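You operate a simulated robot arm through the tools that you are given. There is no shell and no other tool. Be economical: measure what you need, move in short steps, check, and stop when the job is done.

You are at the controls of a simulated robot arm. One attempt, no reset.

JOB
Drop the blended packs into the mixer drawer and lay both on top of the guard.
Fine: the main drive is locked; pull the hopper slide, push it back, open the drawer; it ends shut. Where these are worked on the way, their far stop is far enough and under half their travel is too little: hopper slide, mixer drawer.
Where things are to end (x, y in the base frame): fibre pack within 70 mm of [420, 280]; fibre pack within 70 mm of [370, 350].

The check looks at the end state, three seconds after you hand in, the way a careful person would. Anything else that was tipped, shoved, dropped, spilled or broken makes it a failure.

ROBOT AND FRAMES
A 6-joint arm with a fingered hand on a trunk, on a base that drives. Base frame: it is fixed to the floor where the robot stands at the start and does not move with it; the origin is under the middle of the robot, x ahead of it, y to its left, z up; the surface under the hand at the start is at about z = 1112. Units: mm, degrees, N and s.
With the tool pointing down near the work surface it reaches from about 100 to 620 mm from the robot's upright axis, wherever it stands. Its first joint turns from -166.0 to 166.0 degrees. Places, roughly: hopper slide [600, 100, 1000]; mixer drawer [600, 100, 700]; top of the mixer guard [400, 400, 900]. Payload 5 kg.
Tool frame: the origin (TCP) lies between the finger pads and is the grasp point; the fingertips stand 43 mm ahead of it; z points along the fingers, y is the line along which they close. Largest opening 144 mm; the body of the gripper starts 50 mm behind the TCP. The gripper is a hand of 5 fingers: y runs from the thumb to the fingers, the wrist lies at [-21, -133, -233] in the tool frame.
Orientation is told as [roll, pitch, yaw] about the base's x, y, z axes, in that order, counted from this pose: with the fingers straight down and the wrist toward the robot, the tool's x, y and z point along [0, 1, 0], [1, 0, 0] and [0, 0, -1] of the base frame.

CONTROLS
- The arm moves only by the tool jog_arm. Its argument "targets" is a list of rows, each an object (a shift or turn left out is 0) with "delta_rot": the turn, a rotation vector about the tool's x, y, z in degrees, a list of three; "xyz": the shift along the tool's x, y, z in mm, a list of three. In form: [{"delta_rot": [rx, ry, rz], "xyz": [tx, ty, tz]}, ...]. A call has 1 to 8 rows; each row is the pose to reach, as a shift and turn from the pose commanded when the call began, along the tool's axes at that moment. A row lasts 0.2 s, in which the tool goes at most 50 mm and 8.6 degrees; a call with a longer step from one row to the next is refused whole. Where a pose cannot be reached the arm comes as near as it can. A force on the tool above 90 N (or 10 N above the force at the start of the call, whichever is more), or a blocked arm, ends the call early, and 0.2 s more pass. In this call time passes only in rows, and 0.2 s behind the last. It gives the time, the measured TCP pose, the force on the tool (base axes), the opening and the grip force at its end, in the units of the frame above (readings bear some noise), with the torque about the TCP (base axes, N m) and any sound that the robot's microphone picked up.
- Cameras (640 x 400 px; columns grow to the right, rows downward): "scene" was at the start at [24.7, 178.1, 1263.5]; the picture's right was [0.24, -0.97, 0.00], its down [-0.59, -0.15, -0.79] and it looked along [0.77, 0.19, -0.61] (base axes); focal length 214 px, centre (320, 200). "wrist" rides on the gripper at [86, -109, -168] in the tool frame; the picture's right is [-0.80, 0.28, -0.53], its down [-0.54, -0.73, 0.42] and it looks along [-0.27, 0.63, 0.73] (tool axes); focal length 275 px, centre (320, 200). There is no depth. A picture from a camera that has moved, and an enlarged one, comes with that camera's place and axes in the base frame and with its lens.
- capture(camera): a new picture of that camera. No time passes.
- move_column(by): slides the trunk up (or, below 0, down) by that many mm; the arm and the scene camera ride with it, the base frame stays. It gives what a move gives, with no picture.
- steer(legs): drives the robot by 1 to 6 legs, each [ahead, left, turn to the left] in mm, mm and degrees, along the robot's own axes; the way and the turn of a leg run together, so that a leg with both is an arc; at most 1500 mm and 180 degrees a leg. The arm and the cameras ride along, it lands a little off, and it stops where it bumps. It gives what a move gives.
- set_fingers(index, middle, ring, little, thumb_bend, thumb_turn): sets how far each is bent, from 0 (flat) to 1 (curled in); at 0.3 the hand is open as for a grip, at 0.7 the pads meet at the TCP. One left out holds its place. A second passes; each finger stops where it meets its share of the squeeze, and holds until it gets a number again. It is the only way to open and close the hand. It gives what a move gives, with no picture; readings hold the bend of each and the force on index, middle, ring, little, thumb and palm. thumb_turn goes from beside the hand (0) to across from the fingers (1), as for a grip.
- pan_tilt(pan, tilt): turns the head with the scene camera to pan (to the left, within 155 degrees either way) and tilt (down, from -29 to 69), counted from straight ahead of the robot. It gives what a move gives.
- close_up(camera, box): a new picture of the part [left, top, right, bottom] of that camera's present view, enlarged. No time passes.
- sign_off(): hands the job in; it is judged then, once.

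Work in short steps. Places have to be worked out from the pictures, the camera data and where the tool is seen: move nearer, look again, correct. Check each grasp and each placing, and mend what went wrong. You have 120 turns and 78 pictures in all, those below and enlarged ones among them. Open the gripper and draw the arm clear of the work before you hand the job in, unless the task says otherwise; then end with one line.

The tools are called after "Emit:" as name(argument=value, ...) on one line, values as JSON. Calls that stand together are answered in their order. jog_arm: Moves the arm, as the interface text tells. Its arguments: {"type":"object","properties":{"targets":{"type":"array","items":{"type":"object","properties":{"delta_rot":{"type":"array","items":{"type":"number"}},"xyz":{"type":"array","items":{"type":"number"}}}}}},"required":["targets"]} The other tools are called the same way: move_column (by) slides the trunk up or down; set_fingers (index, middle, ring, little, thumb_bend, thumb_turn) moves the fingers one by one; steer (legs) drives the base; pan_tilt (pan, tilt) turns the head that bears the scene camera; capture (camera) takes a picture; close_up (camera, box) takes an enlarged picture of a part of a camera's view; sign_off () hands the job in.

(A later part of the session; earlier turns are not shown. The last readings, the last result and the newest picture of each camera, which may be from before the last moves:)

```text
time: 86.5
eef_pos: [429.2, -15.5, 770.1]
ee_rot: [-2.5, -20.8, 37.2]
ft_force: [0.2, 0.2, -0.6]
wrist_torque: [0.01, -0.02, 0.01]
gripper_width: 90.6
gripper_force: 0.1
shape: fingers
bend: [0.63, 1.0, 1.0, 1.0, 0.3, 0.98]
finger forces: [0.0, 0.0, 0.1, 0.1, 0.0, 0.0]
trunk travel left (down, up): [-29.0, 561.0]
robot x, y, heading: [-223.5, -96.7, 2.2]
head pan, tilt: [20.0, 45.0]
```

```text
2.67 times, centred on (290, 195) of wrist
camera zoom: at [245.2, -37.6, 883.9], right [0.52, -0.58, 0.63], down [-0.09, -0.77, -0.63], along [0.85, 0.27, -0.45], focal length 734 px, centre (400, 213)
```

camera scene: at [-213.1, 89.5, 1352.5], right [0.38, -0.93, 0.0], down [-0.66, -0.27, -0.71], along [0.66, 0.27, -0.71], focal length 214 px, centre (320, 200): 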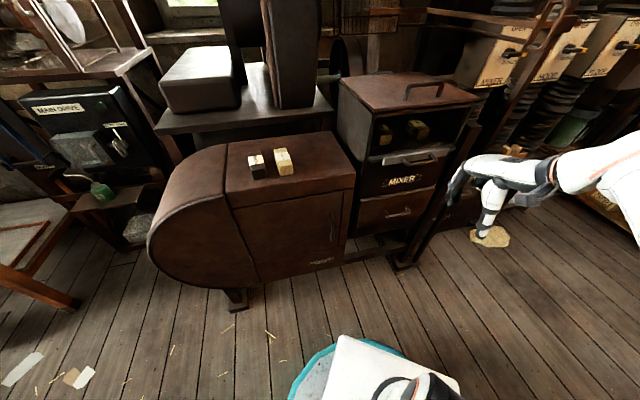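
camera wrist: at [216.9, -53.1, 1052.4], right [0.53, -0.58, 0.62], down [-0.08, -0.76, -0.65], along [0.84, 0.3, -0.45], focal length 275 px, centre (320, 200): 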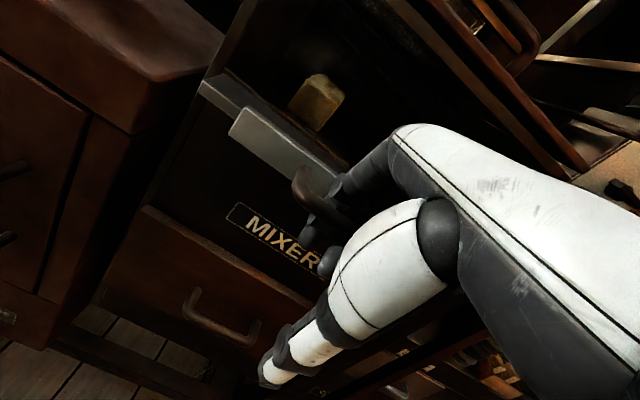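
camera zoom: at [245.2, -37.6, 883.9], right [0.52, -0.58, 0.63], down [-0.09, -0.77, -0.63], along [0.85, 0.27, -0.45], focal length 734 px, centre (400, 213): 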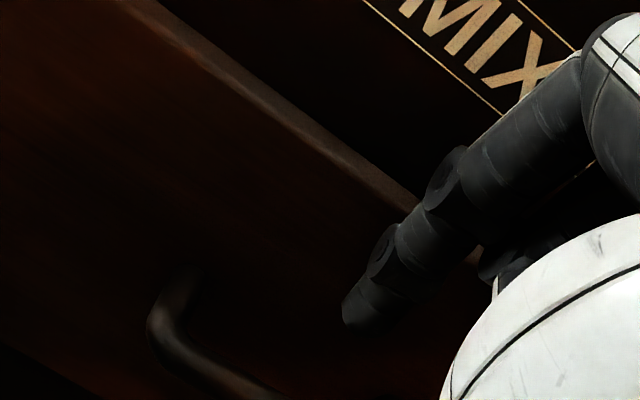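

I estimate the bar at s≈345, z≈709. The index should shift left about 15 mm and forward about 7 mm, then descend behind the bar.

Emit:
jog_arm(targets=[{"xyz": [15, 6.5, 2.5]}, {"xyz": [15, -1, 22]}, {"xyz": [15, -9, 43]}, {"xyz": [15, -17, 64]}])

Emit:
close_up(camera="scene", box=[360, 80, 460, 180])

```text
time: 87.5
eef_pos: [428.5, -0.8, 703.9]
ee_rot: [-2.6, -20.9, 37.1]
ft_force: [0.4, 0.0, 0.3]
wrist_torque: [-0.01, 0.01, 0.0]
gripper_width: 90.4
gripper_force: 0.2
shape: fingers
bend: [0.63, 1.0, 1.0, 1.0, 0.3, 0.98]
finger forces: [0.1, 0.1, 0.1, 0.0, 0.1, 0.1]
trunk travel left (down, up): [-29.0, 561.0]
robot x, y, heading: [-223.1, -95.7, 1.9]
head pan, tilt: [20.0, 45.0]
```

```text
4.00 times, centred on (410, 130) of scene
camera zoom: at [-213.2, 89.5, 1102.5], right [0.38, -0.93, 0.0], down [-0.65, -0.27, -0.71], along [0.65, 0.27, -0.71], focal length 858 px, centre (-40, 480)
```

zoom: 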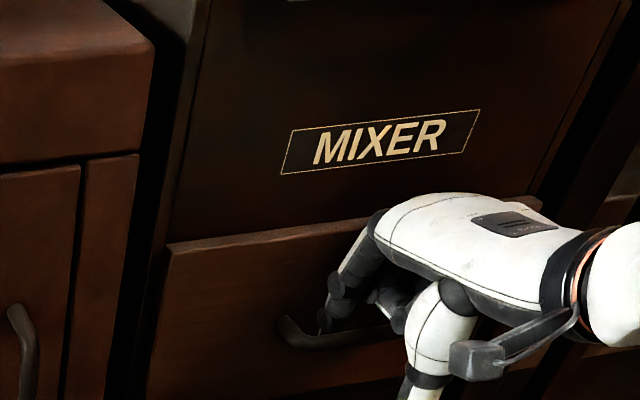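

The index tip has gone behind the bar with no force. I'll go a bit deeper, bend, and pull.

Emit:
jog_arm(targets=[{"xyz": [0, -3, 8]}])

Emit:
set_fingers(index=0.7)

Emit:
jog_arm(targets=[{"xyz": [0, -9.3, -3.6]}, {"xyz": [0, -18.7, -7.1]}, {"xyz": [0, -28, -10.7]}, {"xyz": [0, -37.4, -14.3]}, {"xyz": [0, -46.7, -17.8]}, {"xyz": [0, -56, -21.4]}, {"xyz": [0, -65.4, -25]}, {"xyz": [0, -74.7, -28.6]}])

Emit:
close_up(camera="scene", box=[330, 60, 490, 220])

```text
time: 87.9
eef_pos: [427.8, -1.0, 696.0]
ee_rot: [-2.7, -20.8, 37.1]
ft_force: [-0.1, 0.3, 0.6]
wrist_torque: [-0.03, -0.03, 0.0]
gripper_width: 91.3
gripper_force: 0.2
shape: fingers
bend: [0.63, 1.0, 1.0, 1.0, 0.3, 0.98]
finger forces: [0.5, 0.1, 0.0, 0.0, 0.1, 0.0]
trunk travel left (down, up): [-29.0, 561.0]
robot x, y, heading: [-222.5, -96.7, 2.2]
head pan, tilt: [20.0, 45.0]
```

```text
time: 88.9
eef_pos: [427.4, -3.4, 695.8]
ee_rot: [-2.6, -20.8, 37.1]
ft_force: [-0.3, -0.2, 0.0]
wrist_torque: [0.01, -0.01, -0.01]
gripper_width: 77.9
gripper_force: 0.4
shape: fingers
bend: [0.7, 1.0, 1.0, 1.0, 0.3, 0.98]
finger forces: [0.6, 0.0, 0.0, 0.0, 0.1, 0.0]
trunk travel left (down, up): [-29.0, 561.0]
robot x, y, heading: [-225.0, -93.5, 2.0]
head pan, tilt: [20.0, 45.0]
```

```text
time: 90.7
eef_pos: [363.6, -47.8, 696.3]
ee_rot: [-2.6, -20.8, 37.1]
ft_force: [-0.5, 0.0, 0.3]
wrist_torque: [-0.02, 0.01, 0.02]
gripper_width: 78.7
gripper_force: 0.0
shape: fingers
bend: [0.7, 1.0, 1.0, 1.0, 0.3, 0.98]
finger forces: [0.0, 0.1, 0.0, 0.0, 0.0, 0.0]
trunk travel left (down, up): [-29.0, 561.0]
robot x, y, heading: [-226.5, -93.9, 2.4]
head pan, tilt: [20.0, 45.0]
```

```text
2.50 times, centred on (410, 140) of scene
camera zoom: at [-213.0, 89.5, 1102.5], right [0.38, -0.93, 0.0], down [-0.65, -0.27, -0.71], along [0.65, 0.27, -0.71], focal length 536 px, centre (95, 350)
```

zoom: 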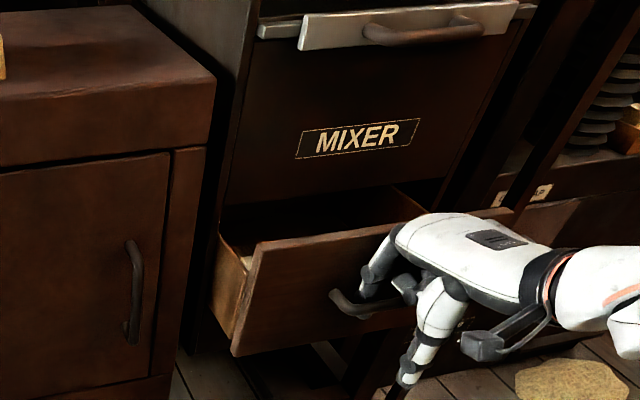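

The drawer is opening. I'll pull further.

Emit:
jog_arm(targets=[{"xyz": [0, -9.3, -3.6]}, {"xyz": [0, -18.7, -7.1]}, {"xyz": [0, -28, -10.7]}, {"xyz": [0, -37.4, -14.3]}, {"xyz": [0, -46.7, -17.8]}, {"xyz": [0, -56, -21.4]}, {"xyz": [0, -65.4, -25]}, {"xyz": [0, -74.7, -28.6]}])

Emit:
jog_arm(targets=[{"xyz": [0, -9.3, -3.6]}, {"xyz": [0, -18.7, -7.1]}, {"xyz": [0, -28, -10.7]}, {"xyz": [0, -37.4, -14.3]}, {"xyz": [0, -46.7, -17.8]}, {"xyz": [0, -56, -21.4]}, {"xyz": [0, -65.4, -25]}, {"xyz": [0, -74.7, -28.6]}])

Emit:
close_up(camera="scene", box=[320, 60, 520, 260])

```text
time: 92.5
eef_pos: [299.6, -97.4, 695.6]
ee_rot: [-2.7, -20.8, 37.3]
ft_force: [0.7, -0.3, 1.5]
wrist_torque: [-0.01, 0.04, 0.03]
gripper_width: 78.6
gripper_force: 0.1
shape: fingers
bend: [0.7, 1.0, 1.0, 1.0, 0.3, 0.98]
finger forces: [0.1, 0.0, 0.0, 0.0, 0.0, 0.0]
trunk travel left (down, up): [-29.0, 561.0]
robot x, y, heading: [-224.6, -94.2, 2.0]
head pan, tilt: [20.0, 45.0]
```

```text
time: 94.3
eef_pos: [235.2, -143.2, 697.3]
ee_rot: [-2.6, -20.8, 37.0]
ft_force: [0.5, -0.8, -0.3]
wrist_torque: [-0.01, 0.04, -0.01]
gripper_width: 78.5
gripper_force: 0.0
shape: fingers
bend: [0.7, 1.0, 1.0, 1.0, 0.3, 0.98]
finger forces: [0.0, 0.1, 0.1, 0.0, 0.0, 0.0]
trunk travel left (down, up): [-29.0, 561.0]
robot x, y, heading: [-223.6, -95.5, 2.0]
head pan, tilt: [20.0, 45.0]
```

```text
2.00 times, centred on (420, 160) of scene
camera zoom: at [-213.1, 89.5, 1102.5], right [0.38, -0.93, 0.0], down [-0.65, -0.27, -0.71], along [0.65, 0.27, -0.71], focal length 429 px, centre (120, 280)
```

zoom: 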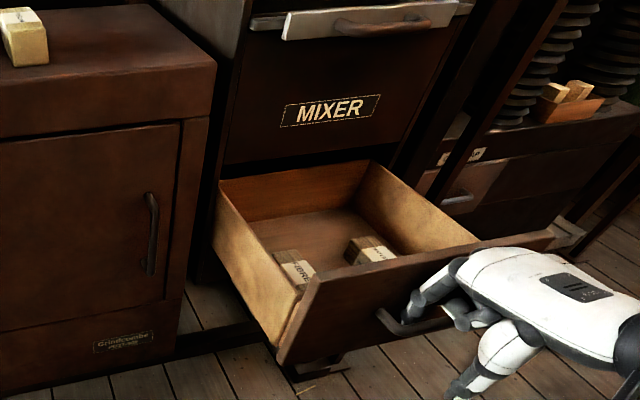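

Both packs are in the drawer. I'll pull a bit more to find the stop.

Emit:
jog_arm(targets=[{"xyz": [0, -9.3, -3.6]}, {"xyz": [0, -18.7, -7.1]}, {"xyz": [0, -28, -10.7]}, {"xyz": [0, -37.4, -14.3]}])

```text
time: 95.3
eef_pos: [204.4, -166.2, 694.3]
ee_rot: [-2.5, -20.9, 37.1]
ft_force: [30.7, 15.0, -8.1]
wrist_torque: [-0.2, 0.1, -0.6]
gripper_width: 107.7
gripper_force: 13.5
shape: fingers
bend: [0.53, 1.0, 1.0, 1.0, 0.3, 0.98]
finger forces: [28.2, 0.1, 0.0, 0.0, 0.0, 0.0]
trunk travel left (down, up): [-29.0, 561.0]
robot x, y, heading: [-222.8, -98.8, 2.1]
head pan, tilt: [20.0, 45.0]
```

The drawer is at its stop. I'll unhook, lift clear above the drawer front, and look inside.

Emit:
jog_arm(targets=[{"xyz": [0, 9, 3.6]}, {"xyz": [0, 18.7, 7.1]}])

Emit:
set_fingers(index=0.63)

Emit:
jog_arm(targets=[{"xyz": [0, 8, -20]}, {"xyz": [0, 16, -40]}, {"xyz": [0, 24, -62]}, {"xyz": [0, 20, -90]}, {"xyz": [0, 26, -135]}, {"xyz": [0, 42, -180]}, {"xyz": [0, 60, -225]}])

Emit:
close_up(camera="scene", box=[320, 120, 520, 280])

```text
time: 95.9
eef_pos: [218.1, -155.0, 696.5]
ee_rot: [-2.7, -20.8, 37.1]
ft_force: [5.4, 5.8, 3.8]
wrist_torque: [0.12, -0.09, -0.04]
gripper_width: 88.0
gripper_force: 4.3
shape: fingers
bend: [0.64, 1.0, 1.0, 1.0, 0.3, 0.98]
finger forces: [8.5, 0.0, 0.0, 0.1, 0.0, 0.0]
trunk travel left (down, up): [-29.0, 561.0]
robot x, y, heading: [-220.3, -94.3, 2.1]
head pan, tilt: [20.0, 45.0]
```

```text
time: 96.9
eef_pos: [219.0, -155.4, 697.2]
ee_rot: [-2.7, -20.8, 37.1]
ft_force: [-0.5, 1.0, -0.2]
wrist_torque: [0.0, -0.01, -0.01]
gripper_width: 91.0
gripper_force: 0.1
shape: fingers
bend: [0.63, 1.0, 1.0, 1.0, 0.3, 0.98]
finger forces: [0.3, 0.0, 0.0, 0.1, 0.1, 0.1]
trunk travel left (down, up): [-29.0, 561.0]
robot x, y, heading: [-219.0, -97.5, 2.2]
head pan, tilt: [20.0, 45.0]
```

```text
time: 98.5
eef_pos: [192.6, -161.9, 927.4]
ee_rot: [-2.7, -20.8, 37.2]
ft_force: [1.1, 0.7, 0.5]
wrist_torque: [0.03, 0.01, 0.05]
gripper_width: 90.6
gripper_force: 0.0
shape: fingers
bend: [0.63, 1.0, 1.0, 1.0, 0.3, 0.98]
finger forces: [0.0, 0.1, 0.1, 0.0, 0.1, 0.0]
trunk travel left (down, up): [-29.0, 561.0]
robot x, y, heading: [-225.4, -96.2, 2.1]
head pan, tilt: [20.0, 45.0]
```

```text
2.50 times, centred on (420, 200) of scene
camera zoom: at [-213.0, 89.5, 1102.4], right [0.38, -0.93, 0.0], down [-0.65, -0.27, -0.71], along [0.65, 0.27, -0.71], focal length 536 px, centre (70, 200)
```

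zoom: 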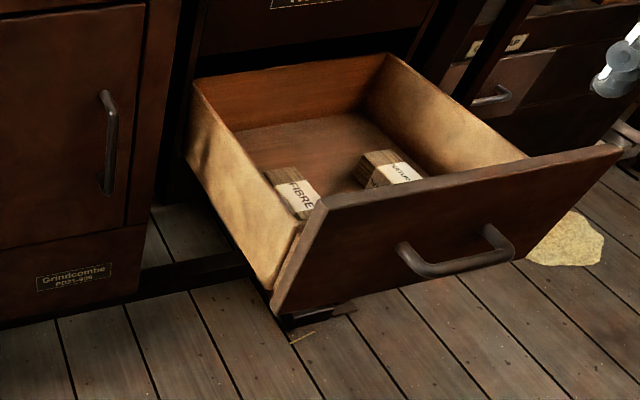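

I'll raise the trunk for a steeper look into the drawer, and flatten the hand to straight down and open while up there.

Emit:
move_column(by=250)

Emit:
pan_tilt(pan=20, tilt=58)

Emit:
close_up(camera="scene", box=[340, 60, 540, 230])

```text
time: 101.0
eef_pos: [193.1, -162.2, 1177.8]
ee_rot: [-2.6, -20.8, 37.2]
ft_force: [0.3, -0.6, 0.1]
wrist_torque: [-0.02, 0.0, 0.0]
gripper_width: 90.9
gripper_force: 0.1
shape: fingers
bend: [0.63, 1.0, 1.0, 1.0, 0.3, 0.98]
finger forces: [0.1, 0.0, 0.0, 0.0, 0.0, 0.1]
trunk travel left (down, up): [-279.0, 311.0]
robot x, y, heading: [-227.9, -96.3, 2.0]
head pan, tilt: [20.0, 45.0]
```

```text
time: 101.8
eef_pos: [193.6, -162.2, 1176.4]
ee_rot: [-2.5, -20.7, 37.0]
ft_force: [-0.1, 0.7, 0.6]
wrist_torque: [0.01, 0.01, -0.03]
gripper_width: 91.2
gripper_force: 0.0
shape: fingers
bend: [0.63, 1.0, 1.0, 1.0, 0.3, 0.98]
finger forces: [0.0, 0.1, 0.0, 0.0, 0.1, 0.1]
trunk travel left (down, up): [-279.0, 311.0]
robot x, y, heading: [-223.5, -97.1, 2.2]
head pan, tilt: [20.0, 58.0]
```

```text
2.35 times, centred on (440, 145) of scene
camera zoom: at [-224.6, 84.9, 1335.4], right [0.38, -0.93, 0.0], down [-0.79, -0.32, -0.53], along [0.49, 0.2, -0.85], focal length 505 px, centre (38, 329)
```

zoom: 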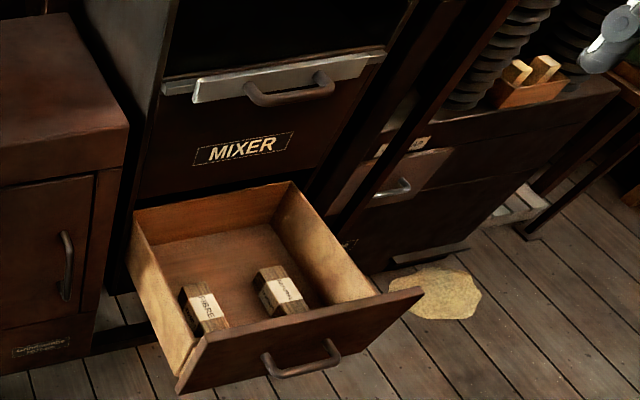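

I'll take a tighter zoom on the packs to measure them.

Emit:
close_up(camera="scene", box=[390, 130, 490, 210])

```text
5.00 times, centred on (440, 170) of scene
camera zoom: at [-224.6, 84.9, 1335.4], right [0.38, -0.93, 0.0], down [-0.79, -0.32, -0.53], along [0.49, 0.2, -0.85], focal length 1072 px, centre (-280, 350)
```

zoom: 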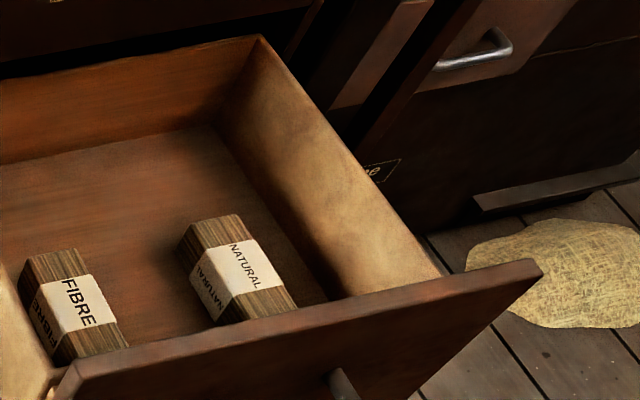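

The packs are about 88 × 42 mm, aligned with the drawer, centred near (s 236, w -166) and (s 232, w -300), with the drawer floor at about z=645. I'll drive to a spot that reaches both the drawer and the guard, keeping the hand high.

Emit:
steer(legs=[[123, 133, 0]])

Emit:
set_fingers(index=0.42, middle=0.42, ring=0.42, little=0.42, thumb_bend=0.42)

Emit:
jog_arm(targets=[{"delta_rot": [7, 0, 0]}, {"delta_rot": [14, 0, 0]}, {"delta_rot": [21, 0, 0]}])

```text
time: 103.3
eef_pos: [310.5, -23.6, 1176.9]
ee_rot: [-2.5, -20.8, 37.0]
ft_force: [0.1, 0.5, -0.4]
wrist_torque: [0.02, 0.0, 0.04]
gripper_width: 90.7
gripper_force: 0.0
shape: fingers
bend: [0.63, 1.0, 1.0, 1.0, 0.3, 0.98]
finger forces: [0.0, 0.0, 0.0, 0.0, 0.0, 0.0]
trunk travel left (down, up): [-279.0, 311.0]
robot x, y, heading: [-106.0, 46.2, 1.9]
head pan, tilt: [20.0, 58.0]
```

```text
time: 104.3
eef_pos: [310.4, -22.8, 1178.2]
ee_rot: [-2.5, -20.7, 37.1]
ft_force: [0.0, 0.2, -0.4]
wrist_torque: [0.0, 0.02, 0.0]
gripper_width: 107.7
gripper_force: 0.0
shape: fingers
bend: [0.42, 0.42, 0.42, 0.42, 0.42, 0.98]
finger forces: [0.0, 0.0, 0.0, 0.0, 0.0, 0.0]
trunk travel left (down, up): [-279.0, 311.0]
robot x, y, heading: [-106.6, 45.0, 2.0]
head pan, tilt: [20.0, 58.0]
```

```text
time: 105.1
eef_pos: [309.8, -22.6, 1176.8]
ee_rot: [-2.5, 0.3, 36.0]
ft_force: [-0.8, 0.3, 1.1]
wrist_torque: [0.0, -0.03, -0.01]
gripper_width: 107.6
gripper_force: 0.0
shape: fingers
bend: [0.42, 0.42, 0.42, 0.42, 0.42, 0.98]
finger forces: [0.0, 0.0, 0.0, 0.0, 0.0, 0.0]
trunk travel left (down, up): [-279.0, 311.0]
robot x, y, heading: [-107.3, 46.4, 2.2]
head pan, tilt: [20.0, 58.0]
```

Now I'll yaw the hand by -90° so that it grips across the packs' width, and level it.

Emit:
jog_arm(targets=[{"delta_rot": [0, 2.5, 0]}, {"delta_rot": [0, 2.5, 8]}, {"delta_rot": [0, 2.5, 16]}, {"delta_rot": [0, 2.5, 24]}, {"delta_rot": [0, 2.5, 32]}, {"delta_rot": [0, 2.5, 40]}, {"delta_rot": [0, 2.5, 48]}])

Emit:
jog_arm(targets=[{"delta_rot": [0, 0, 8]}, {"delta_rot": [0, 0, 16]}, {"delta_rot": [0, 0, 24]}, {"delta_rot": [0, 0, 32]}, {"delta_rot": [0, 0, 41]}])

```text
time: 106.7
eef_pos: [314.3, -24.6, 1175.4]
ee_rot: [0.5, -0.1, -12.3]
ft_force: [0.5, 0.5, 0.7]
wrist_torque: [-0.04, -0.09, -0.02]
gripper_width: 107.2
gripper_force: 0.1
shape: fingers
bend: [0.42, 0.42, 0.42, 0.42, 0.42, 0.98]
finger forces: [0.1, 0.0, 0.0, 0.0, 0.0, 0.0]
trunk travel left (down, up): [-279.0, 311.0]
robot x, y, heading: [-103.7, 44.9, 2.2]
head pan, tilt: [20.0, 58.0]
```

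```text
refused: row 5 steps farther than a row can; nothing moved
```

Emit:
jog_arm(targets=[{"delta_rot": [0, 0, 8.2]}, {"delta_rot": [0, 0, 16.4]}, {"delta_rot": [0, 0, 24.6]}, {"delta_rot": [0, 0, 32.8]}, {"delta_rot": [0, 0, 40.8]}])

Emit:
jog_arm(targets=[{"xyz": [0, 45, 0]}, {"xyz": [4, 91, 0]}, {"xyz": [4, 91, 45]}, {"xyz": [4, 91, 90]}, {"xyz": [4, 91, 135]}, {"xyz": [4, 91, 180]}, {"xyz": [4, 91, 225]}, {"xyz": [4, 91, 270]}])

Emit:
close_up(camera="scene", box=[280, 80, 520, 260])

Emit:
capture(camera="wrist")

```text
time: 107.9
eef_pos: [311.3, -22.9, 1177.0]
ee_rot: [0.9, -0.3, -52.9]
ft_force: [0.3, 0.0, 0.4]
wrist_torque: [0.0, 0.0, -0.02]
gripper_width: 107.6
gripper_force: 0.1
shape: fingers
bend: [0.42, 0.42, 0.42, 0.42, 0.42, 0.98]
finger forces: [0.0, 0.0, 0.0, 0.0, 0.1, 0.1]
trunk travel left (down, up): [-279.0, 311.0]
robot x, y, heading: [-100.6, 44.3, 2.0]
head pan, tilt: [20.0, 58.0]
```

```text
time: 109.7
eef_pos: [372.9, -92.2, 907.9]
ee_rot: [1.0, -0.3, -52.8]
ft_force: [-0.5, 0.3, 0.7]
wrist_torque: [-0.01, -0.06, 0.0]
gripper_width: 107.4
gripper_force: 0.0
shape: fingers
bend: [0.42, 0.42, 0.42, 0.42, 0.42, 0.98]
finger forces: [0.0, 0.0, 0.0, 0.0, 0.0, 0.1]
trunk travel left (down, up): [-279.0, 311.0]
robot x, y, heading: [-101.3, 45.7, 2.3]
head pan, tilt: [20.0, 58.0]
```

```text
2.22 times, centred on (400, 170) of scene
camera zoom: at [-106.4, 225.0, 1335.5], right [0.38, -0.93, 0.0], down [-0.79, -0.32, -0.53], along [0.49, 0.2, -0.85], focal length 477 px, centre (142, 267)
```

zoom: 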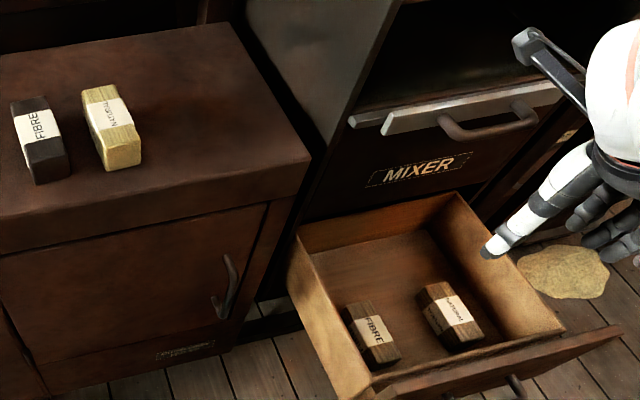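

```text
13 pictures are left
camera wrist: at [372.3, 45.5, 1075.6], right [-0.47, -0.71, 0.52], down [-0.86, 0.25, -0.44], along [0.18, -0.66, -0.73], focal length 275 px, centre (320, 200)
```

wrist: 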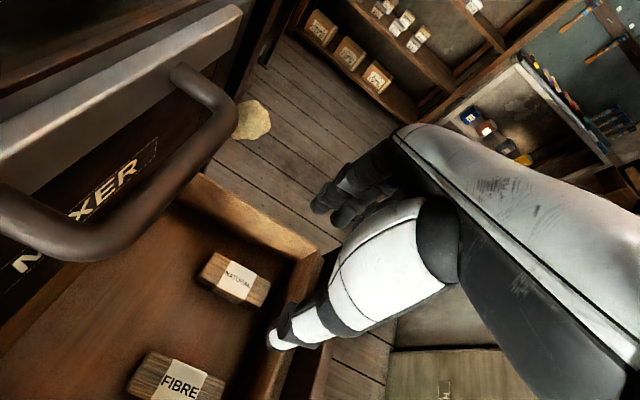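

Only 13 pictures are left, so I'll be sparing. Intersecting the scene and wrist rays puts the right pack's top near z≈645, centred at s≈255, w≈-328. I'll move above it and descend partway.

Emit:
jog_arm(targets=[{"xyz": [21, 29, 0]}, {"xyz": [21, 29, 45]}, {"xyz": [21, 29, 90]}, {"xyz": [21, 29, 135]}, {"xyz": [21, 29, 165]}])

Emit:
capture(camera="wrist")

```text
time: 110.8
eef_pos: [420.0, -100.4, 791.2]
ee_rot: [3.5, -2.1, -52.9]
ft_force: [-38.1, 1.0, 40.6]
wrist_torque: [5.63, -6.14, 5.54]
gripper_width: 107.7
gripper_force: 0.0
shape: fingers
bend: [0.42, 0.42, 0.42, 0.42, 0.42, 0.98]
finger forces: [0.1, 0.1, 0.0, 0.0, 0.1, 0.0]
trunk travel left (down, up): [-279.0, 311.0]
robot x, y, heading: [-108.0, 45.7, 1.8]
head pan, tilt: [20.0, 58.0]
stopped in row 5: the force on the tool passed its limit at 121 N (the readings are from after the stop); the commanded pose is now the measured one
```

```text
12 pictures are left
camera wrist: at [410.6, 37.2, 959.6], right [-0.5, -0.71, 0.49], down [-0.84, 0.26, -0.48], along [0.22, -0.66, -0.72], focal length 275 px, centre (320, 200)
```

wrist: 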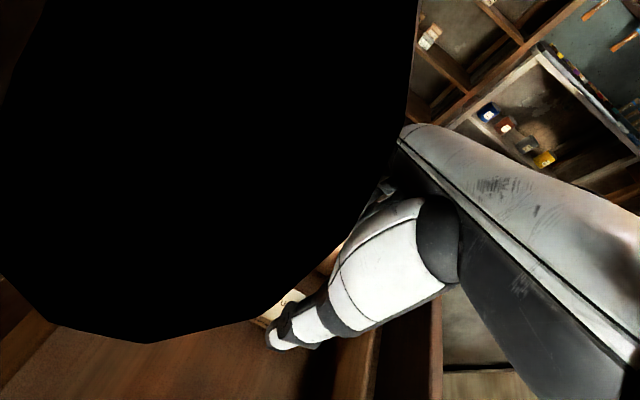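

The wrist camera housing, on the +s side, came down on the slide handle. I'll go straight up, then back off toward -s.

Emit:
jog_arm(targets=[{"xyz": [0, 0, -40]}, {"xyz": [-10, 0, -85]}, {"xyz": [-25, 0, -120]}])

Emit:
close_up(camera="scene", box=[280, 80, 520, 260])

```text
time: 111.6
eef_pos: [396.7, -115.5, 903.9]
ee_rot: [2.9, -1.5, -53.1]
ft_force: [0.7, -0.2, 0.2]
wrist_torque: [0.0, 0.03, -0.01]
gripper_width: 107.4
gripper_force: 0.1
shape: fingers
bend: [0.42, 0.42, 0.42, 0.42, 0.42, 0.98]
finger forces: [0.1, 0.1, 0.0, 0.0, 0.0, 0.1]
trunk travel left (down, up): [-279.0, 311.0]
robot x, y, heading: [-103.7, 41.9, 2.0]
head pan, tilt: [20.0, 58.0]
```

```text
2.22 times, centred on (400, 170) of scene
camera zoom: at [-106.3, 225.0, 1335.3], right [0.38, -0.93, 0.0], down [-0.79, -0.32, -0.53], along [0.49, 0.2, -0.85], focal length 477 px, centre (142, 267)
```

zoom: 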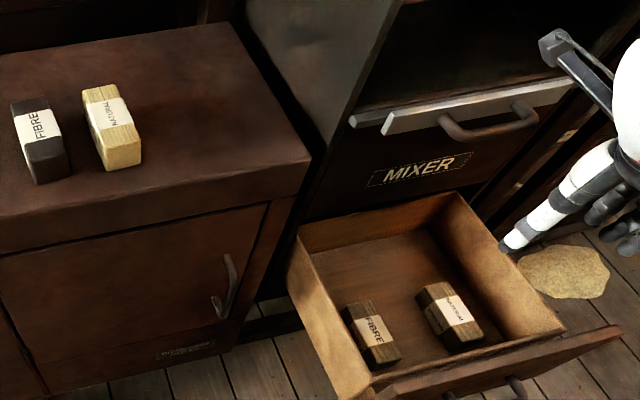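

Nothing was disturbed. I'll level the hand and yaw 15° so the camera housing clears the handle, then descend over the right pack.

Emit:
jog_arm(targets=[{"delta_rot": [1.5, -2.9, -7]}, {"delta_rot": [1.5, -2.9, -15]}])

Emit:
jog_arm(targets=[{"xyz": [0, 0, 40]}, {"xyz": [0, 0, 80]}, {"xyz": [0, 0, 120]}, {"xyz": [0, 0, 165]}])

Emit:
capture(camera="wrist")

```text
time: 112.2
eef_pos: [394.8, -116.1, 903.4]
ee_rot: [-0.3, -0.4, -37.9]
ft_force: [0.5, 0.7, -0.1]
wrist_torque: [-0.03, 0.07, 0.02]
gripper_width: 107.4
gripper_force: 0.0
shape: fingers
bend: [0.42, 0.42, 0.42, 0.42, 0.42, 0.98]
finger forces: [0.0, 0.0, 0.1, 0.1, 0.0, 0.1]
trunk travel left (down, up): [-279.0, 311.0]
robot x, y, heading: [-105.7, 44.8, 1.9]
head pan, tilt: [20.0, 58.0]
```

```text
time: 113.2
eef_pos: [394.6, -116.8, 738.6]
ee_rot: [-0.2, -0.4, -37.9]
ft_force: [-3.2, 4.9, 5.4]
wrist_torque: [-0.28, -0.21, -0.01]
gripper_width: 107.3
gripper_force: 4.6
shape: fingers
bend: [0.42, 0.43, 0.44, 0.42, 0.42, 0.98]
finger forces: [0.1, 6.2, 2.6, 0.0, 0.0, 0.0]
trunk travel left (down, up): [-279.0, 311.0]
robot x, y, heading: [-106.9, 45.6, 1.9]
head pan, tilt: [20.0, 58.0]
```

```text
10 pictures are left
camera wrist: at [360.5, 18.8, 904.0], right [-0.27, -0.8, 0.54], down [-0.9, 0.01, -0.43], along [0.33, -0.6, -0.73], focal length 275 px, centre (320, 200)
```

wrist: 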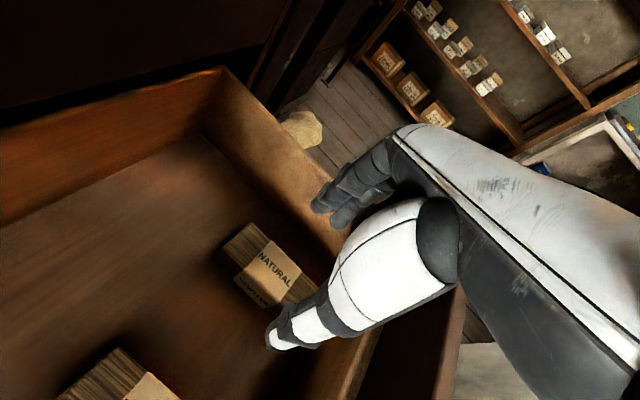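

Middle and ring are touching the right rim, so the rim is at about z=700 and the floor at about 603. The pack's at s≈257, w≈-329. I'll lift, rotate to near-parallel, narrow the fingers, and enter shifted left.

Emit:
jog_arm(targets=[{"xyz": [0, 0, -30]}, {"xyz": [-6, -10, -30], "delta_rot": [0, 0, 8]}])

Emit:
set_fingers(index=0.55, middle=0.55, ring=0.55, little=0.55, thumb_bend=0.42)

Emit:
jog_arm(targets=[{"xyz": [0, 0, 30]}, {"xyz": [0, 0, 60]}, {"xyz": [0, 0, 85]}])

Emit:
capture(camera="wrist")

```text
time: 113.8
eef_pos: [383.0, -117.5, 767.4]
ee_rot: [-0.1, -0.5, -46.2]
ft_force: [0.1, -0.4, -0.4]
wrist_torque: [0.03, -0.01, -0.03]
gripper_width: 107.5
gripper_force: 0.1
shape: fingers
bend: [0.42, 0.42, 0.42, 0.42, 0.42, 0.98]
finger forces: [0.0, 0.1, 0.1, 0.1, 0.0, 0.1]
trunk travel left (down, up): [-279.0, 311.0]
robot x, y, heading: [-101.5, 43.0, 1.9]
head pan, tilt: [20.0, 58.0]
```

```text
time: 114.8
eef_pos: [383.6, -116.4, 768.0]
ee_rot: [-0.1, -0.5, -46.1]
ft_force: [0.2, -0.7, 0.6]
wrist_torque: [0.02, -0.01, 0.0]
gripper_width: 84.1
gripper_force: 0.1
shape: fingers
bend: [0.55, 0.55, 0.55, 0.55, 0.42, 0.98]
finger forces: [0.1, 0.0, 0.0, 0.1, 0.1, 0.0]
trunk travel left (down, up): [-279.0, 311.0]
robot x, y, heading: [-105.3, 45.3, 1.9]
head pan, tilt: [20.0, 58.0]
```

```text
time: 115.4
eef_pos: [394.3, -120.2, 726.4]
ee_rot: [0.1, -2.1, -45.4]
ft_force: [0.3, 0.1, 0.3]
wrist_torque: [-0.05, -0.03, -0.03]
gripper_width: 83.8
gripper_force: 0.1
shape: fingers
bend: [0.55, 0.55, 0.55, 0.55, 0.42, 0.98]
finger forces: [0.1, 0.0, 0.0, 0.0, 0.0, 0.0]
trunk travel left (down, up): [-279.0, 311.0]
robot x, y, heading: [-106.7, 43.9, 1.8]
head pan, tilt: [20.0, 58.0]
stopped in row 3: the force on the tool passed its limit at 114 N (the readings are from after the stop); the commanded pose is now the measured one
```

```text
9 pictures are left
camera wrist: at [374.3, 22.0, 889.1], right [-0.38, -0.75, 0.54], down [-0.88, 0.12, -0.45], along [0.27, -0.65, -0.71], focal length 275 px, centre (320, 200)
```

wrist: 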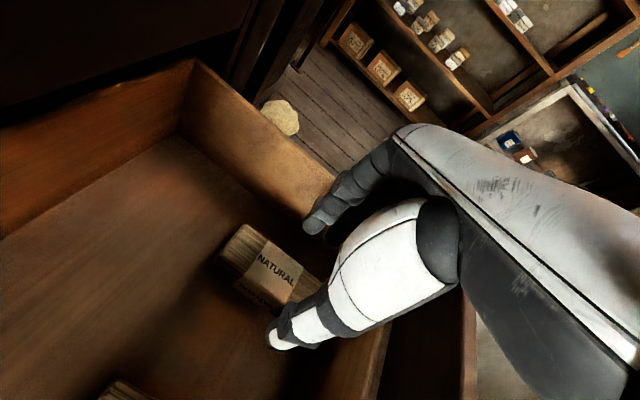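

Something other than the fingers is blocked at z≈726, probably the forearm or wrist on the drawer front. I'll look with the scene camera.

Emit:
pan_tilt(pan=-5, tilt=50)

Emit:
capture(camera="scene")

```text
time: 116.3
eef_pos: [393.7, -119.9, 728.4]
ee_rot: [0.1, -2.3, -45.3]
ft_force: [-0.3, -0.6, -0.7]
wrist_torque: [-0.01, -0.03, -0.02]
gripper_width: 83.8
gripper_force: 0.0
shape: fingers
bend: [0.55, 0.55, 0.55, 0.55, 0.42, 0.98]
finger forces: [0.0, 0.0, 0.0, 0.0, 0.0, 0.1]
trunk travel left (down, up): [-279.0, 311.0]
robot x, y, heading: [-104.4, 47.4, 2.4]
head pan, tilt: [-5.0, 50.0]
```

```text
8 pictures are left
camera scene: at [-93.7, 195.3, 1345.6], right [-0.05, -1.0, 0.0], down [-0.77, 0.04, -0.64], along [0.64, -0.03, -0.77], focal length 214 px, centre (320, 200)
```

scene: 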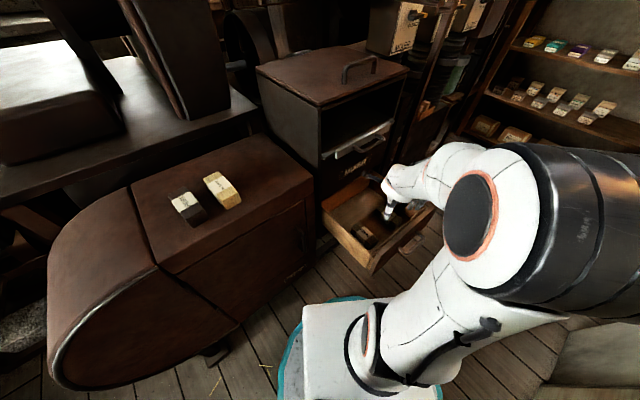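

The stop probably came from the thumb landing on the pack's edge, which means the pack top is nearer z≈685 and its centre is w≈-311. I'll lift, shift 20 mm left, level, and descend gently.

Emit:
jog_arm(targets=[{"xyz": [0, 0, -25]}, {"xyz": [0, -20, -25], "delta_rot": [2.2, 0, 0]}, {"xyz": [0, -20, -5]}])

Emit:
jog_arm(targets=[{"xyz": [0, 0, 8]}, {"xyz": [0, 0, 16]}, {"xyz": [0, 0, 24]}, {"xyz": [0, 0, 30]}])

```text
time: 117.1
eef_pos: [381.6, -104.9, 732.4]
ee_rot: [0.2, -2.3, -45.4]
ft_force: [0.3, -0.2, -0.5]
wrist_torque: [0.0, -0.04, 0.0]
gripper_width: 84.2
gripper_force: 0.2
shape: fingers
bend: [0.55, 0.55, 0.55, 0.55, 0.42, 0.98]
finger forces: [0.1, 0.0, 0.0, 0.1, 0.0, 0.1]
trunk travel left (down, up): [-279.0, 311.0]
robot x, y, heading: [-107.9, 46.7, 2.2]
head pan, tilt: [-5.0, 50.0]
```

```text
time: 118.1
eef_pos: [382.0, -106.6, 702.0]
ee_rot: [0.2, -2.3, -45.2]
ft_force: [3.0, 1.7, 1.3]
wrist_torque: [-0.14, 0.05, 0.14]
gripper_width: 83.8
gripper_force: 1.6
shape: fingers
bend: [0.55, 0.55, 0.55, 0.55, 0.42, 0.98]
finger forces: [0.0, 0.0, 0.1, 2.9, 0.1, 0.0]
trunk travel left (down, up): [-279.0, 311.0]
robot x, y, heading: [-105.2, 46.4, 2.3]
head pan, tilt: [-5.0, 50.0]
```

It went down freely to 702, with the little finger just touching the drawer front. I'll shift 6 mm in and 8 mm down, then close.

Emit:
jog_arm(targets=[{"xyz": [6, 0, 0]}, {"xyz": [6, 0, 8]}])

Emit:
set_fingers(index=0.7, middle=0.7, ring=0.7, little=0.7, thumb_bend=0.7)

Emit:
capture(camera="wrist")

```text
time: 118.7
eef_pos: [387.0, -101.9, 695.4]
ee_rot: [0.3, -2.4, -45.5]
ft_force: [-0.2, -0.5, 9.4]
wrist_torque: [-0.37, -0.2, 0.02]
gripper_width: 83.2
gripper_force: 5.1
shape: fingers
bend: [0.55, 0.55, 0.55, 0.55, 0.42, 0.98]
finger forces: [2.5, 7.8, 0.0, 0.1, 0.1, 0.0]
trunk travel left (down, up): [-279.0, 311.0]
robot x, y, heading: [-108.4, 43.7, 1.9]
head pan, tilt: [-5.0, 50.0]
```

```text
time: 119.7
eef_pos: [386.9, -101.5, 695.9]
ee_rot: [0.2, -2.5, -45.3]
ft_force: [-0.4, 1.4, 19.7]
wrist_torque: [0.5, 0.26, 0.03]
gripper_width: 24.5
gripper_force: 17.2
shape: fingers
bend: [0.67, 0.67, 0.7, 0.7, 0.66, 0.97]
finger forces: [3.6, 5.6, 0.1, 0.3, 24.8, 0.0]
trunk travel left (down, up): [-279.0, 311.0]
robot x, y, heading: [-104.1, 45.0, 2.1]
head pan, tilt: [-5.0, 50.0]
```

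```text
7 pictures are left
camera wrist: at [365.0, 40.1, 857.7], right [-0.38, -0.75, 0.54], down [-0.88, 0.12, -0.46], along [0.27, -0.65, -0.71], focal length 275 px, centre (320, 200)
```

wrist: 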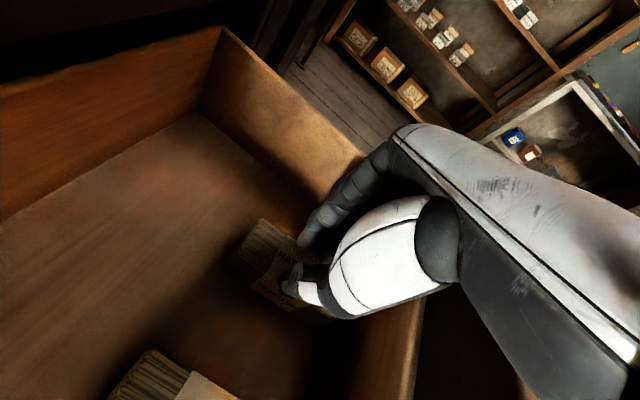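

The thumb (25 N) and the index and middle (about 5 N) are stopped around the pack. I'll squeeze harder so all fingers engage, then lift a little and read the forces.

Emit:
set_fingers(index=0.85, middle=0.85, ring=0.85, little=0.85, thumb_bend=0.75)

Emit:
jog_arm(targets=[{"xyz": [0, 0, -8]}, {"xyz": [0, 0, -16]}, {"xyz": [0, 0, -25]}])

```text
time: 120.7
eef_pos: [385.6, -102.9, 695.2]
ee_rot: [0.4, -2.4, -45.5]
ft_force: [-0.5, 0.2, 25.0]
wrist_torque: [0.55, 0.38, -0.01]
gripper_width: 24.7
gripper_force: 28.3
shape: fingers
bend: [0.66, 0.67, 0.85, 0.85, 0.66, 0.97]
finger forces: [9.8, 11.0, 0.1, 0.1, 35.8, 0.0]
trunk travel left (down, up): [-279.0, 311.0]
robot x, y, heading: [-104.6, 48.5, 2.1]
head pan, tilt: [-5.0, 50.0]
```

```text
time: 121.5
eef_pos: [385.8, -100.4, 718.1]
ee_rot: [0.1, -2.3, -45.4]
ft_force: [0.4, -0.6, -1.3]
wrist_torque: [-0.03, -0.02, -0.02]
gripper_width: 24.5
gripper_force: 19.0
shape: fingers
bend: [0.66, 0.67, 0.85, 0.85, 0.66, 0.97]
finger forces: [8.5, 9.6, 0.0, 0.0, 19.8, 0.1]
trunk travel left (down, up): [-279.0, 311.0]
robot x, y, heading: [-105.8, 45.2, 2.2]
head pan, tilt: [-5.0, 50.0]
```

The forces balance (18 N against 20 N) and there's a slight downward load, so I seem to be holding the pack. I'll lift, shift away from the slide bar, rise out of the drawer, and check with one picture.

Emit:
jog_arm(targets=[{"xyz": [0, 0, -15]}, {"xyz": [-4, 0, -32]}, {"xyz": [-16, 0, -50]}, {"xyz": [-25, 0, -75]}, {"xyz": [-25, 0, -110]}, {"xyz": [-25, 0, -150]}, {"xyz": [-25, 0, -190]}, {"xyz": [-25, 0, -230]}])

Emit:
capture(camera="wrist")

```text
time: 123.3
eef_pos: [360.2, -114.9, 950.4]
ee_rot: [0.1, -2.3, -45.4]
ft_force: [1.5, -0.1, -1.2]
wrist_torque: [-0.01, 0.02, 0.02]
gripper_width: 24.8
gripper_force: 17.8
shape: fingers
bend: [0.66, 0.67, 0.85, 0.85, 0.66, 0.96]
finger forces: [8.3, 8.8, 0.0, 0.0, 18.8, 0.0]
trunk travel left (down, up): [-279.0, 311.0]
robot x, y, heading: [-105.7, 47.6, 1.9]
head pan, tilt: [-5.0, 50.0]
```

```text
6 pictures are left
camera wrist: at [339.9, 27.7, 1111.5], right [-0.38, -0.75, 0.54], down [-0.88, 0.12, -0.45], along [0.27, -0.65, -0.71], focal length 275 px, centre (320, 200)
```

wrist: 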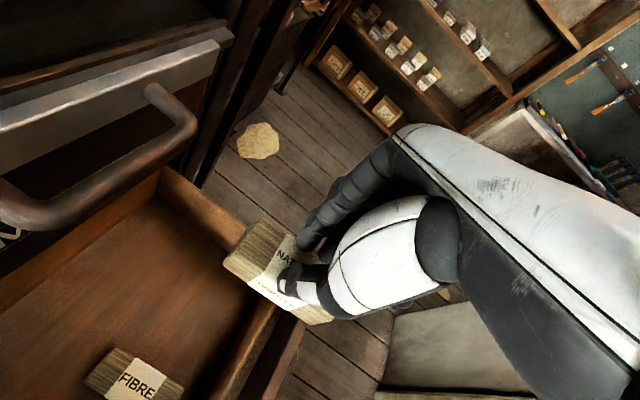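

I'm holding the pack. I'll raise the hand, drive closer to the guard, and bring the pack left, clear of the mixer's side.

Emit:
jog_arm(targets=[{"xyz": [0, 0, -45]}, {"xyz": [0, 0, -90]}, {"xyz": [0, 0, -120]}])

Emit:
steer(legs=[[20, 75, 0]])

Emit:
jog_arm(targets=[{"xyz": [0, -45, 0], "delta_rot": [2.3, 0, 0]}, {"xyz": [0, -90, 0], "delta_rot": [2.3, 0, -4]}, {"xyz": [0, -135, 0], "delta_rot": [2.3, 0, -7.5]}, {"xyz": [0, -180, 0], "delta_rot": [2.3, 0, -7.5]}, {"xyz": [0, -215, 0], "delta_rot": [2.3, 0, -7.5]}])

```text
time: 124.1
eef_pos: [357.8, -111.3, 1067.4]
ee_rot: [0.2, -2.2, -45.3]
ft_force: [-0.1, 1.2, -0.9]
wrist_torque: [-0.03, 0.02, -0.02]
gripper_width: 24.5
gripper_force: 17.4
shape: fingers
bend: [0.66, 0.67, 0.85, 0.85, 0.66, 0.96]
finger forces: [8.2, 8.6, 0.1, 0.0, 18.2, 0.0]
trunk travel left (down, up): [-279.0, 311.0]
robot x, y, heading: [-104.0, 45.1, 1.9]
head pan, tilt: [-5.0, 50.0]
```

```text
time: 125.1
eef_pos: [373.9, -35.8, 1068.0]
ee_rot: [0.2, -2.1, -45.4]
ft_force: [-0.4, -0.1, -0.8]
wrist_torque: [0.05, -0.01, -0.02]
gripper_width: 24.7
gripper_force: 18.0
shape: fingers
bend: [0.66, 0.67, 0.85, 0.85, 0.66, 0.96]
finger forces: [8.2, 8.5, 0.1, 0.0, 18.2, 0.0]
trunk travel left (down, up): [-279.0, 311.0]
robot x, y, heading: [-87.0, 118.9, 1.9]
head pan, tilt: [-5.0, 50.0]
```

```text
time: 125.9
eef_pos: [316.7, 41.8, 984.7]
ee_rot: [-7.8, 9.9, -40.9]
ft_force: [0.3, -0.7, -1.9]
wrist_torque: [0.0, 0.0, -0.02]
gripper_width: 24.5
gripper_force: 17.7
shape: fingers
bend: [0.66, 0.67, 0.85, 0.85, 0.66, 0.96]
finger forces: [8.7, 8.8, 0.0, 0.0, 18.4, 0.0]
trunk travel left (down, up): [-279.0, 311.0]
robot x, y, heading: [-89.1, 121.9, 2.0]
head pan, tilt: [-5.0, 50.0]
stopped in row 3: the arm was blocked; the commanded pose is now the measured one
```

The arm prefers a tool yaw at or beyond the radial direction. I'll level the hand, rise, and swing the yaw back to about +30°, so the packs will lie along the guard's width with one further back than the other.

Emit:
jog_arm(targets=[{"xyz": [0, 0, -25], "delta_rot": [0, 0, -8]}, {"xyz": [0, 0, -45], "delta_rot": [0, 0, -16]}, {"xyz": [0, 0, -65], "delta_rot": [0, 0, -24]}, {"xyz": [0, 0, -75], "delta_rot": [0, 0, -32]}])

```text
time: 126.9
eef_pos: [331.8, 42.4, 1065.9]
ee_rot: [-1.2, 11.9, -8.4]
ft_force: [0.7, -0.4, -0.8]
wrist_torque: [-0.02, -0.03, 0.01]
gripper_width: 24.6
gripper_force: 18.0
shape: fingers
bend: [0.66, 0.67, 0.85, 0.85, 0.66, 0.96]
finger forces: [8.4, 8.8, 0.0, 0.0, 18.1, 0.1]
trunk travel left (down, up): [-279.0, 311.0]
robot x, y, heading: [-88.3, 121.0, 1.9]
head pan, tilt: [-5.0, 50.0]
```

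Good. I'll finish the yaw and take out the remaining 12° tilt.

Emit:
jog_arm(targets=[{"delta_rot": [-6, 0, 0]}, {"delta_rot": [-12, 1, 0]}, {"delta_rot": [-12, 1, -8]}])

Emit:
jog_arm(targets=[{"delta_rot": [0, 0, -8]}, {"delta_rot": [0, 0, -16]}, {"delta_rot": [0, 0, -24]}, {"delta_rot": [0, 0, -30]}])

```text
time: 127.9
eef_pos: [341.6, 38.5, 1035.5]
ee_rot: [2.5, 4.1, 0.0]
ft_force: [0.6, 0.3, 0.8]
wrist_torque: [-0.01, -0.01, -0.02]
gripper_width: 6.4
gripper_force: 13.0
shape: fingers
bend: [0.71, 0.65, 0.85, 0.85, 0.69, 0.95]
finger forces: [0.0, 13.3, 0.0, 0.0, 12.7, 0.0]
trunk travel left (down, up): [-279.0, 311.0]
robot x, y, heading: [-90.5, 119.4, 1.9]
head pan, tilt: [-5.0, 50.0]
stopped in row 3: the arm was blocked; the commanded pose is now the measured one
```

```text
time: 128.9
eef_pos: [341.7, 38.1, 1039.5]
ee_rot: [3.8, 1.8, 29.9]
ft_force: [-0.4, -0.2, -1.3]
wrist_torque: [-0.01, -0.03, 0.01]
gripper_width: 6.1
gripper_force: 12.9
shape: fingers
bend: [0.71, 0.65, 0.85, 0.85, 0.69, 0.95]
finger forces: [0.1, 13.4, 0.1, 0.0, 12.7, 0.1]
trunk travel left (down, up): [-279.0, 311.0]
robot x, y, heading: [-86.0, 115.6, 1.9]
head pan, tilt: [-5.0, 50.0]
```

The grip reading changed to a 6 mm width with only middle against thumb, so the pack may have slipped. I'll take one look.

Emit:
capture(camera="wrist")

```text
5 pictures are left
camera wrist: at [214.7, 52.3, 1215.4], right [0.67, -0.57, 0.47], down [-0.38, -0.82, -0.43], along [0.63, 0.11, -0.77], focal length 275 px, centre (320, 200)
```

wrist: 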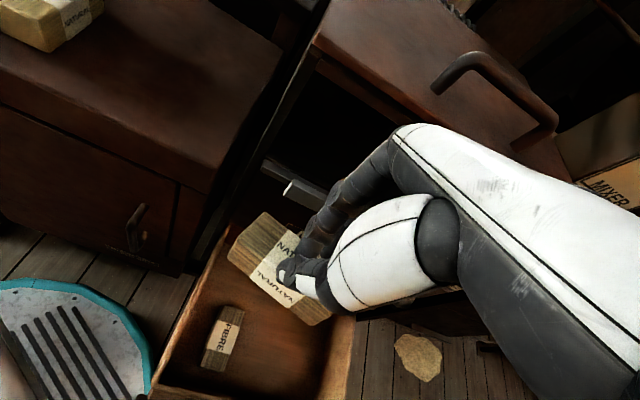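

It's still held, with thumb and middle carrying it, so I'll move gently. I'll use the base to carry the hand 120 mm left along the guard, past the mixer's side.

Emit:
steer(legs=[[-69, 98, 0]])

Emit:
jog_arm(targets=[{"xyz": [15, 0, 0]}, {"xyz": [30, 5, 0]}, {"xyz": [40, 20, 0]}, {"xyz": [42, 40, 0]}, {"xyz": [42, 60, 0]}, {"xyz": [42, 80, 0]}, {"xyz": [42, 100, 0]}])

```text
time: 130.2
eef_pos: [269.6, 135.0, 1040.3]
ee_rot: [3.7, 1.9, 29.9]
ft_force: [0.8, 0.1, -0.9]
wrist_torque: [0.0, 0.02, -0.04]
gripper_width: 6.5
gripper_force: 12.9
shape: fingers
bend: [0.71, 0.65, 0.85, 0.85, 0.69, 0.95]
finger forces: [0.0, 13.4, 0.0, 0.1, 12.8, 0.0]
trunk travel left (down, up): [-279.0, 311.0]
robot x, y, heading: [-164.3, 213.8, 1.8]
head pan, tilt: [-5.0, 50.0]
```

```text
time: 131.8
eef_pos: [320.5, 207.1, 1041.7]
ee_rot: [3.7, 2.3, 28.7]
ft_force: [-52.0, -20.2, 0.0]
wrist_torque: [1.52, -3.88, -3.74]
gripper_width: 5.9
gripper_force: 39.7
shape: fingers
bend: [0.71, 0.65, 0.85, 0.85, 0.69, 0.95]
finger forces: [0.0, 13.5, 0.0, 53.7, 12.8, 0.1]
trunk travel left (down, up): [-279.0, 311.0]
robot x, y, heading: [-163.8, 212.7, 1.7]
head pan, tilt: [-5.0, 50.0]
stopped in row 7: the force on the tool passed its limit at 111 N (the readings are from after the stop); the commanded pose is now the measured one
```

The curled little finger caught the mixer's left edge. I'll back off 25 mm, go left 50 mm, then forward over the guard.

Emit:
jog_arm(targets=[{"xyz": [0, -25, 0]}, {"xyz": [25, -25, 0]}, {"xyz": [55, -20, 0]}, {"xyz": [55, 10, 0]}, {"xyz": [55, 40, 0]}, {"xyz": [55, 75, 0]}, {"xyz": [55, 110, 0]}, {"xyz": [55, 139, 0]}])

Emit:
capture(camera="wrist")

```text
time: 133.6
eef_pos: [424.5, 329.1, 1036.0]
ee_rot: [3.7, 2.4, 29.0]
ft_force: [-0.6, 0.0, -0.9]
wrist_torque: [0.02, -0.04, 0.0]
gripper_width: 5.9
gripper_force: 13.5
shape: fingers
bend: [0.71, 0.65, 0.85, 0.85, 0.69, 0.95]
finger forces: [0.1, 13.5, 0.0, 0.0, 12.6, 0.0]
trunk travel left (down, up): [-279.0, 311.0]
robot x, y, heading: [-164.8, 211.4, 1.9]
head pan, tilt: [-5.0, 50.0]
```

```text
4 pictures are left
camera wrist: at [296.7, 345.6, 1213.2], right [0.67, -0.58, 0.47], down [-0.4, -0.81, -0.43], along [0.63, 0.1, -0.77], focal length 275 px, centre (320, 200)
```

wrist: 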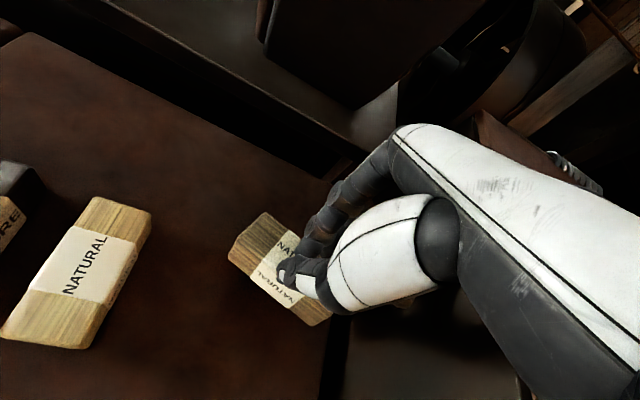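

I'm over the guard with the pack near s≈519, w≈31, which suits the (370, 350) target. I'll shift it slightly left and back, then lower it.

Emit:
jog_arm(targets=[{"xyz": [20, 5, 0]}, {"xyz": [37, 10, 0]}, {"xyz": [37, 10, 25]}, {"xyz": [37, 10, 50]}, {"xyz": [37, 10, 65]}])

Emit:
jog_arm(targets=[{"xyz": [0, 0, 6]}, {"xyz": [0, 0, 12]}, {"xyz": [0, 0, 18]}])

```text
time: 134.8
eef_pos: [413.0, 370.0, 1003.0]
ee_rot: [3.0, -0.4, 28.8]
ft_force: [-2.8, -1.0, 30.2]
wrist_torque: [-0.05, 0.3, 0.09]
gripper_width: 10.8
gripper_force: 29.2
shape: fingers
bend: [0.71, 0.66, 0.85, 0.85, 0.68, 0.95]
finger forces: [0.0, 23.4, 0.0, 0.0, 35.8, 0.0]
trunk travel left (down, up): [-279.0, 311.0]
robot x, y, heading: [-165.9, 213.7, 1.8]
head pan, tilt: [-5.0, 50.0]
stopped in row 5: the force on the tool passed its limit at 99 N (the readings are from after the stop); the commanded pose is now the measured one
```

```text
time: 135.5
eef_pos: [415.1, 369.1, 1001.4]
ee_rot: [2.7, -1.9, 28.8]
ft_force: [-1.4, -1.6, 28.8]
wrist_torque: [0.03, 0.2, 0.08]
gripper_width: 9.6
gripper_force: 28.8
shape: fingers
bend: [0.71, 0.65, 0.85, 0.85, 0.69, 0.95]
finger forces: [0.0, 21.2, 0.0, 0.1, 35.6, 0.0]
trunk travel left (down, up): [-279.0, 311.0]
robot x, y, heading: [-162.5, 210.8, 2.0]
head pan, tilt: [-5.0, 50.0]
stopped in row 3: the force on the tool passed its limit at 94 N (the readings are from after the stop); the commanded pose is now the measured one
```

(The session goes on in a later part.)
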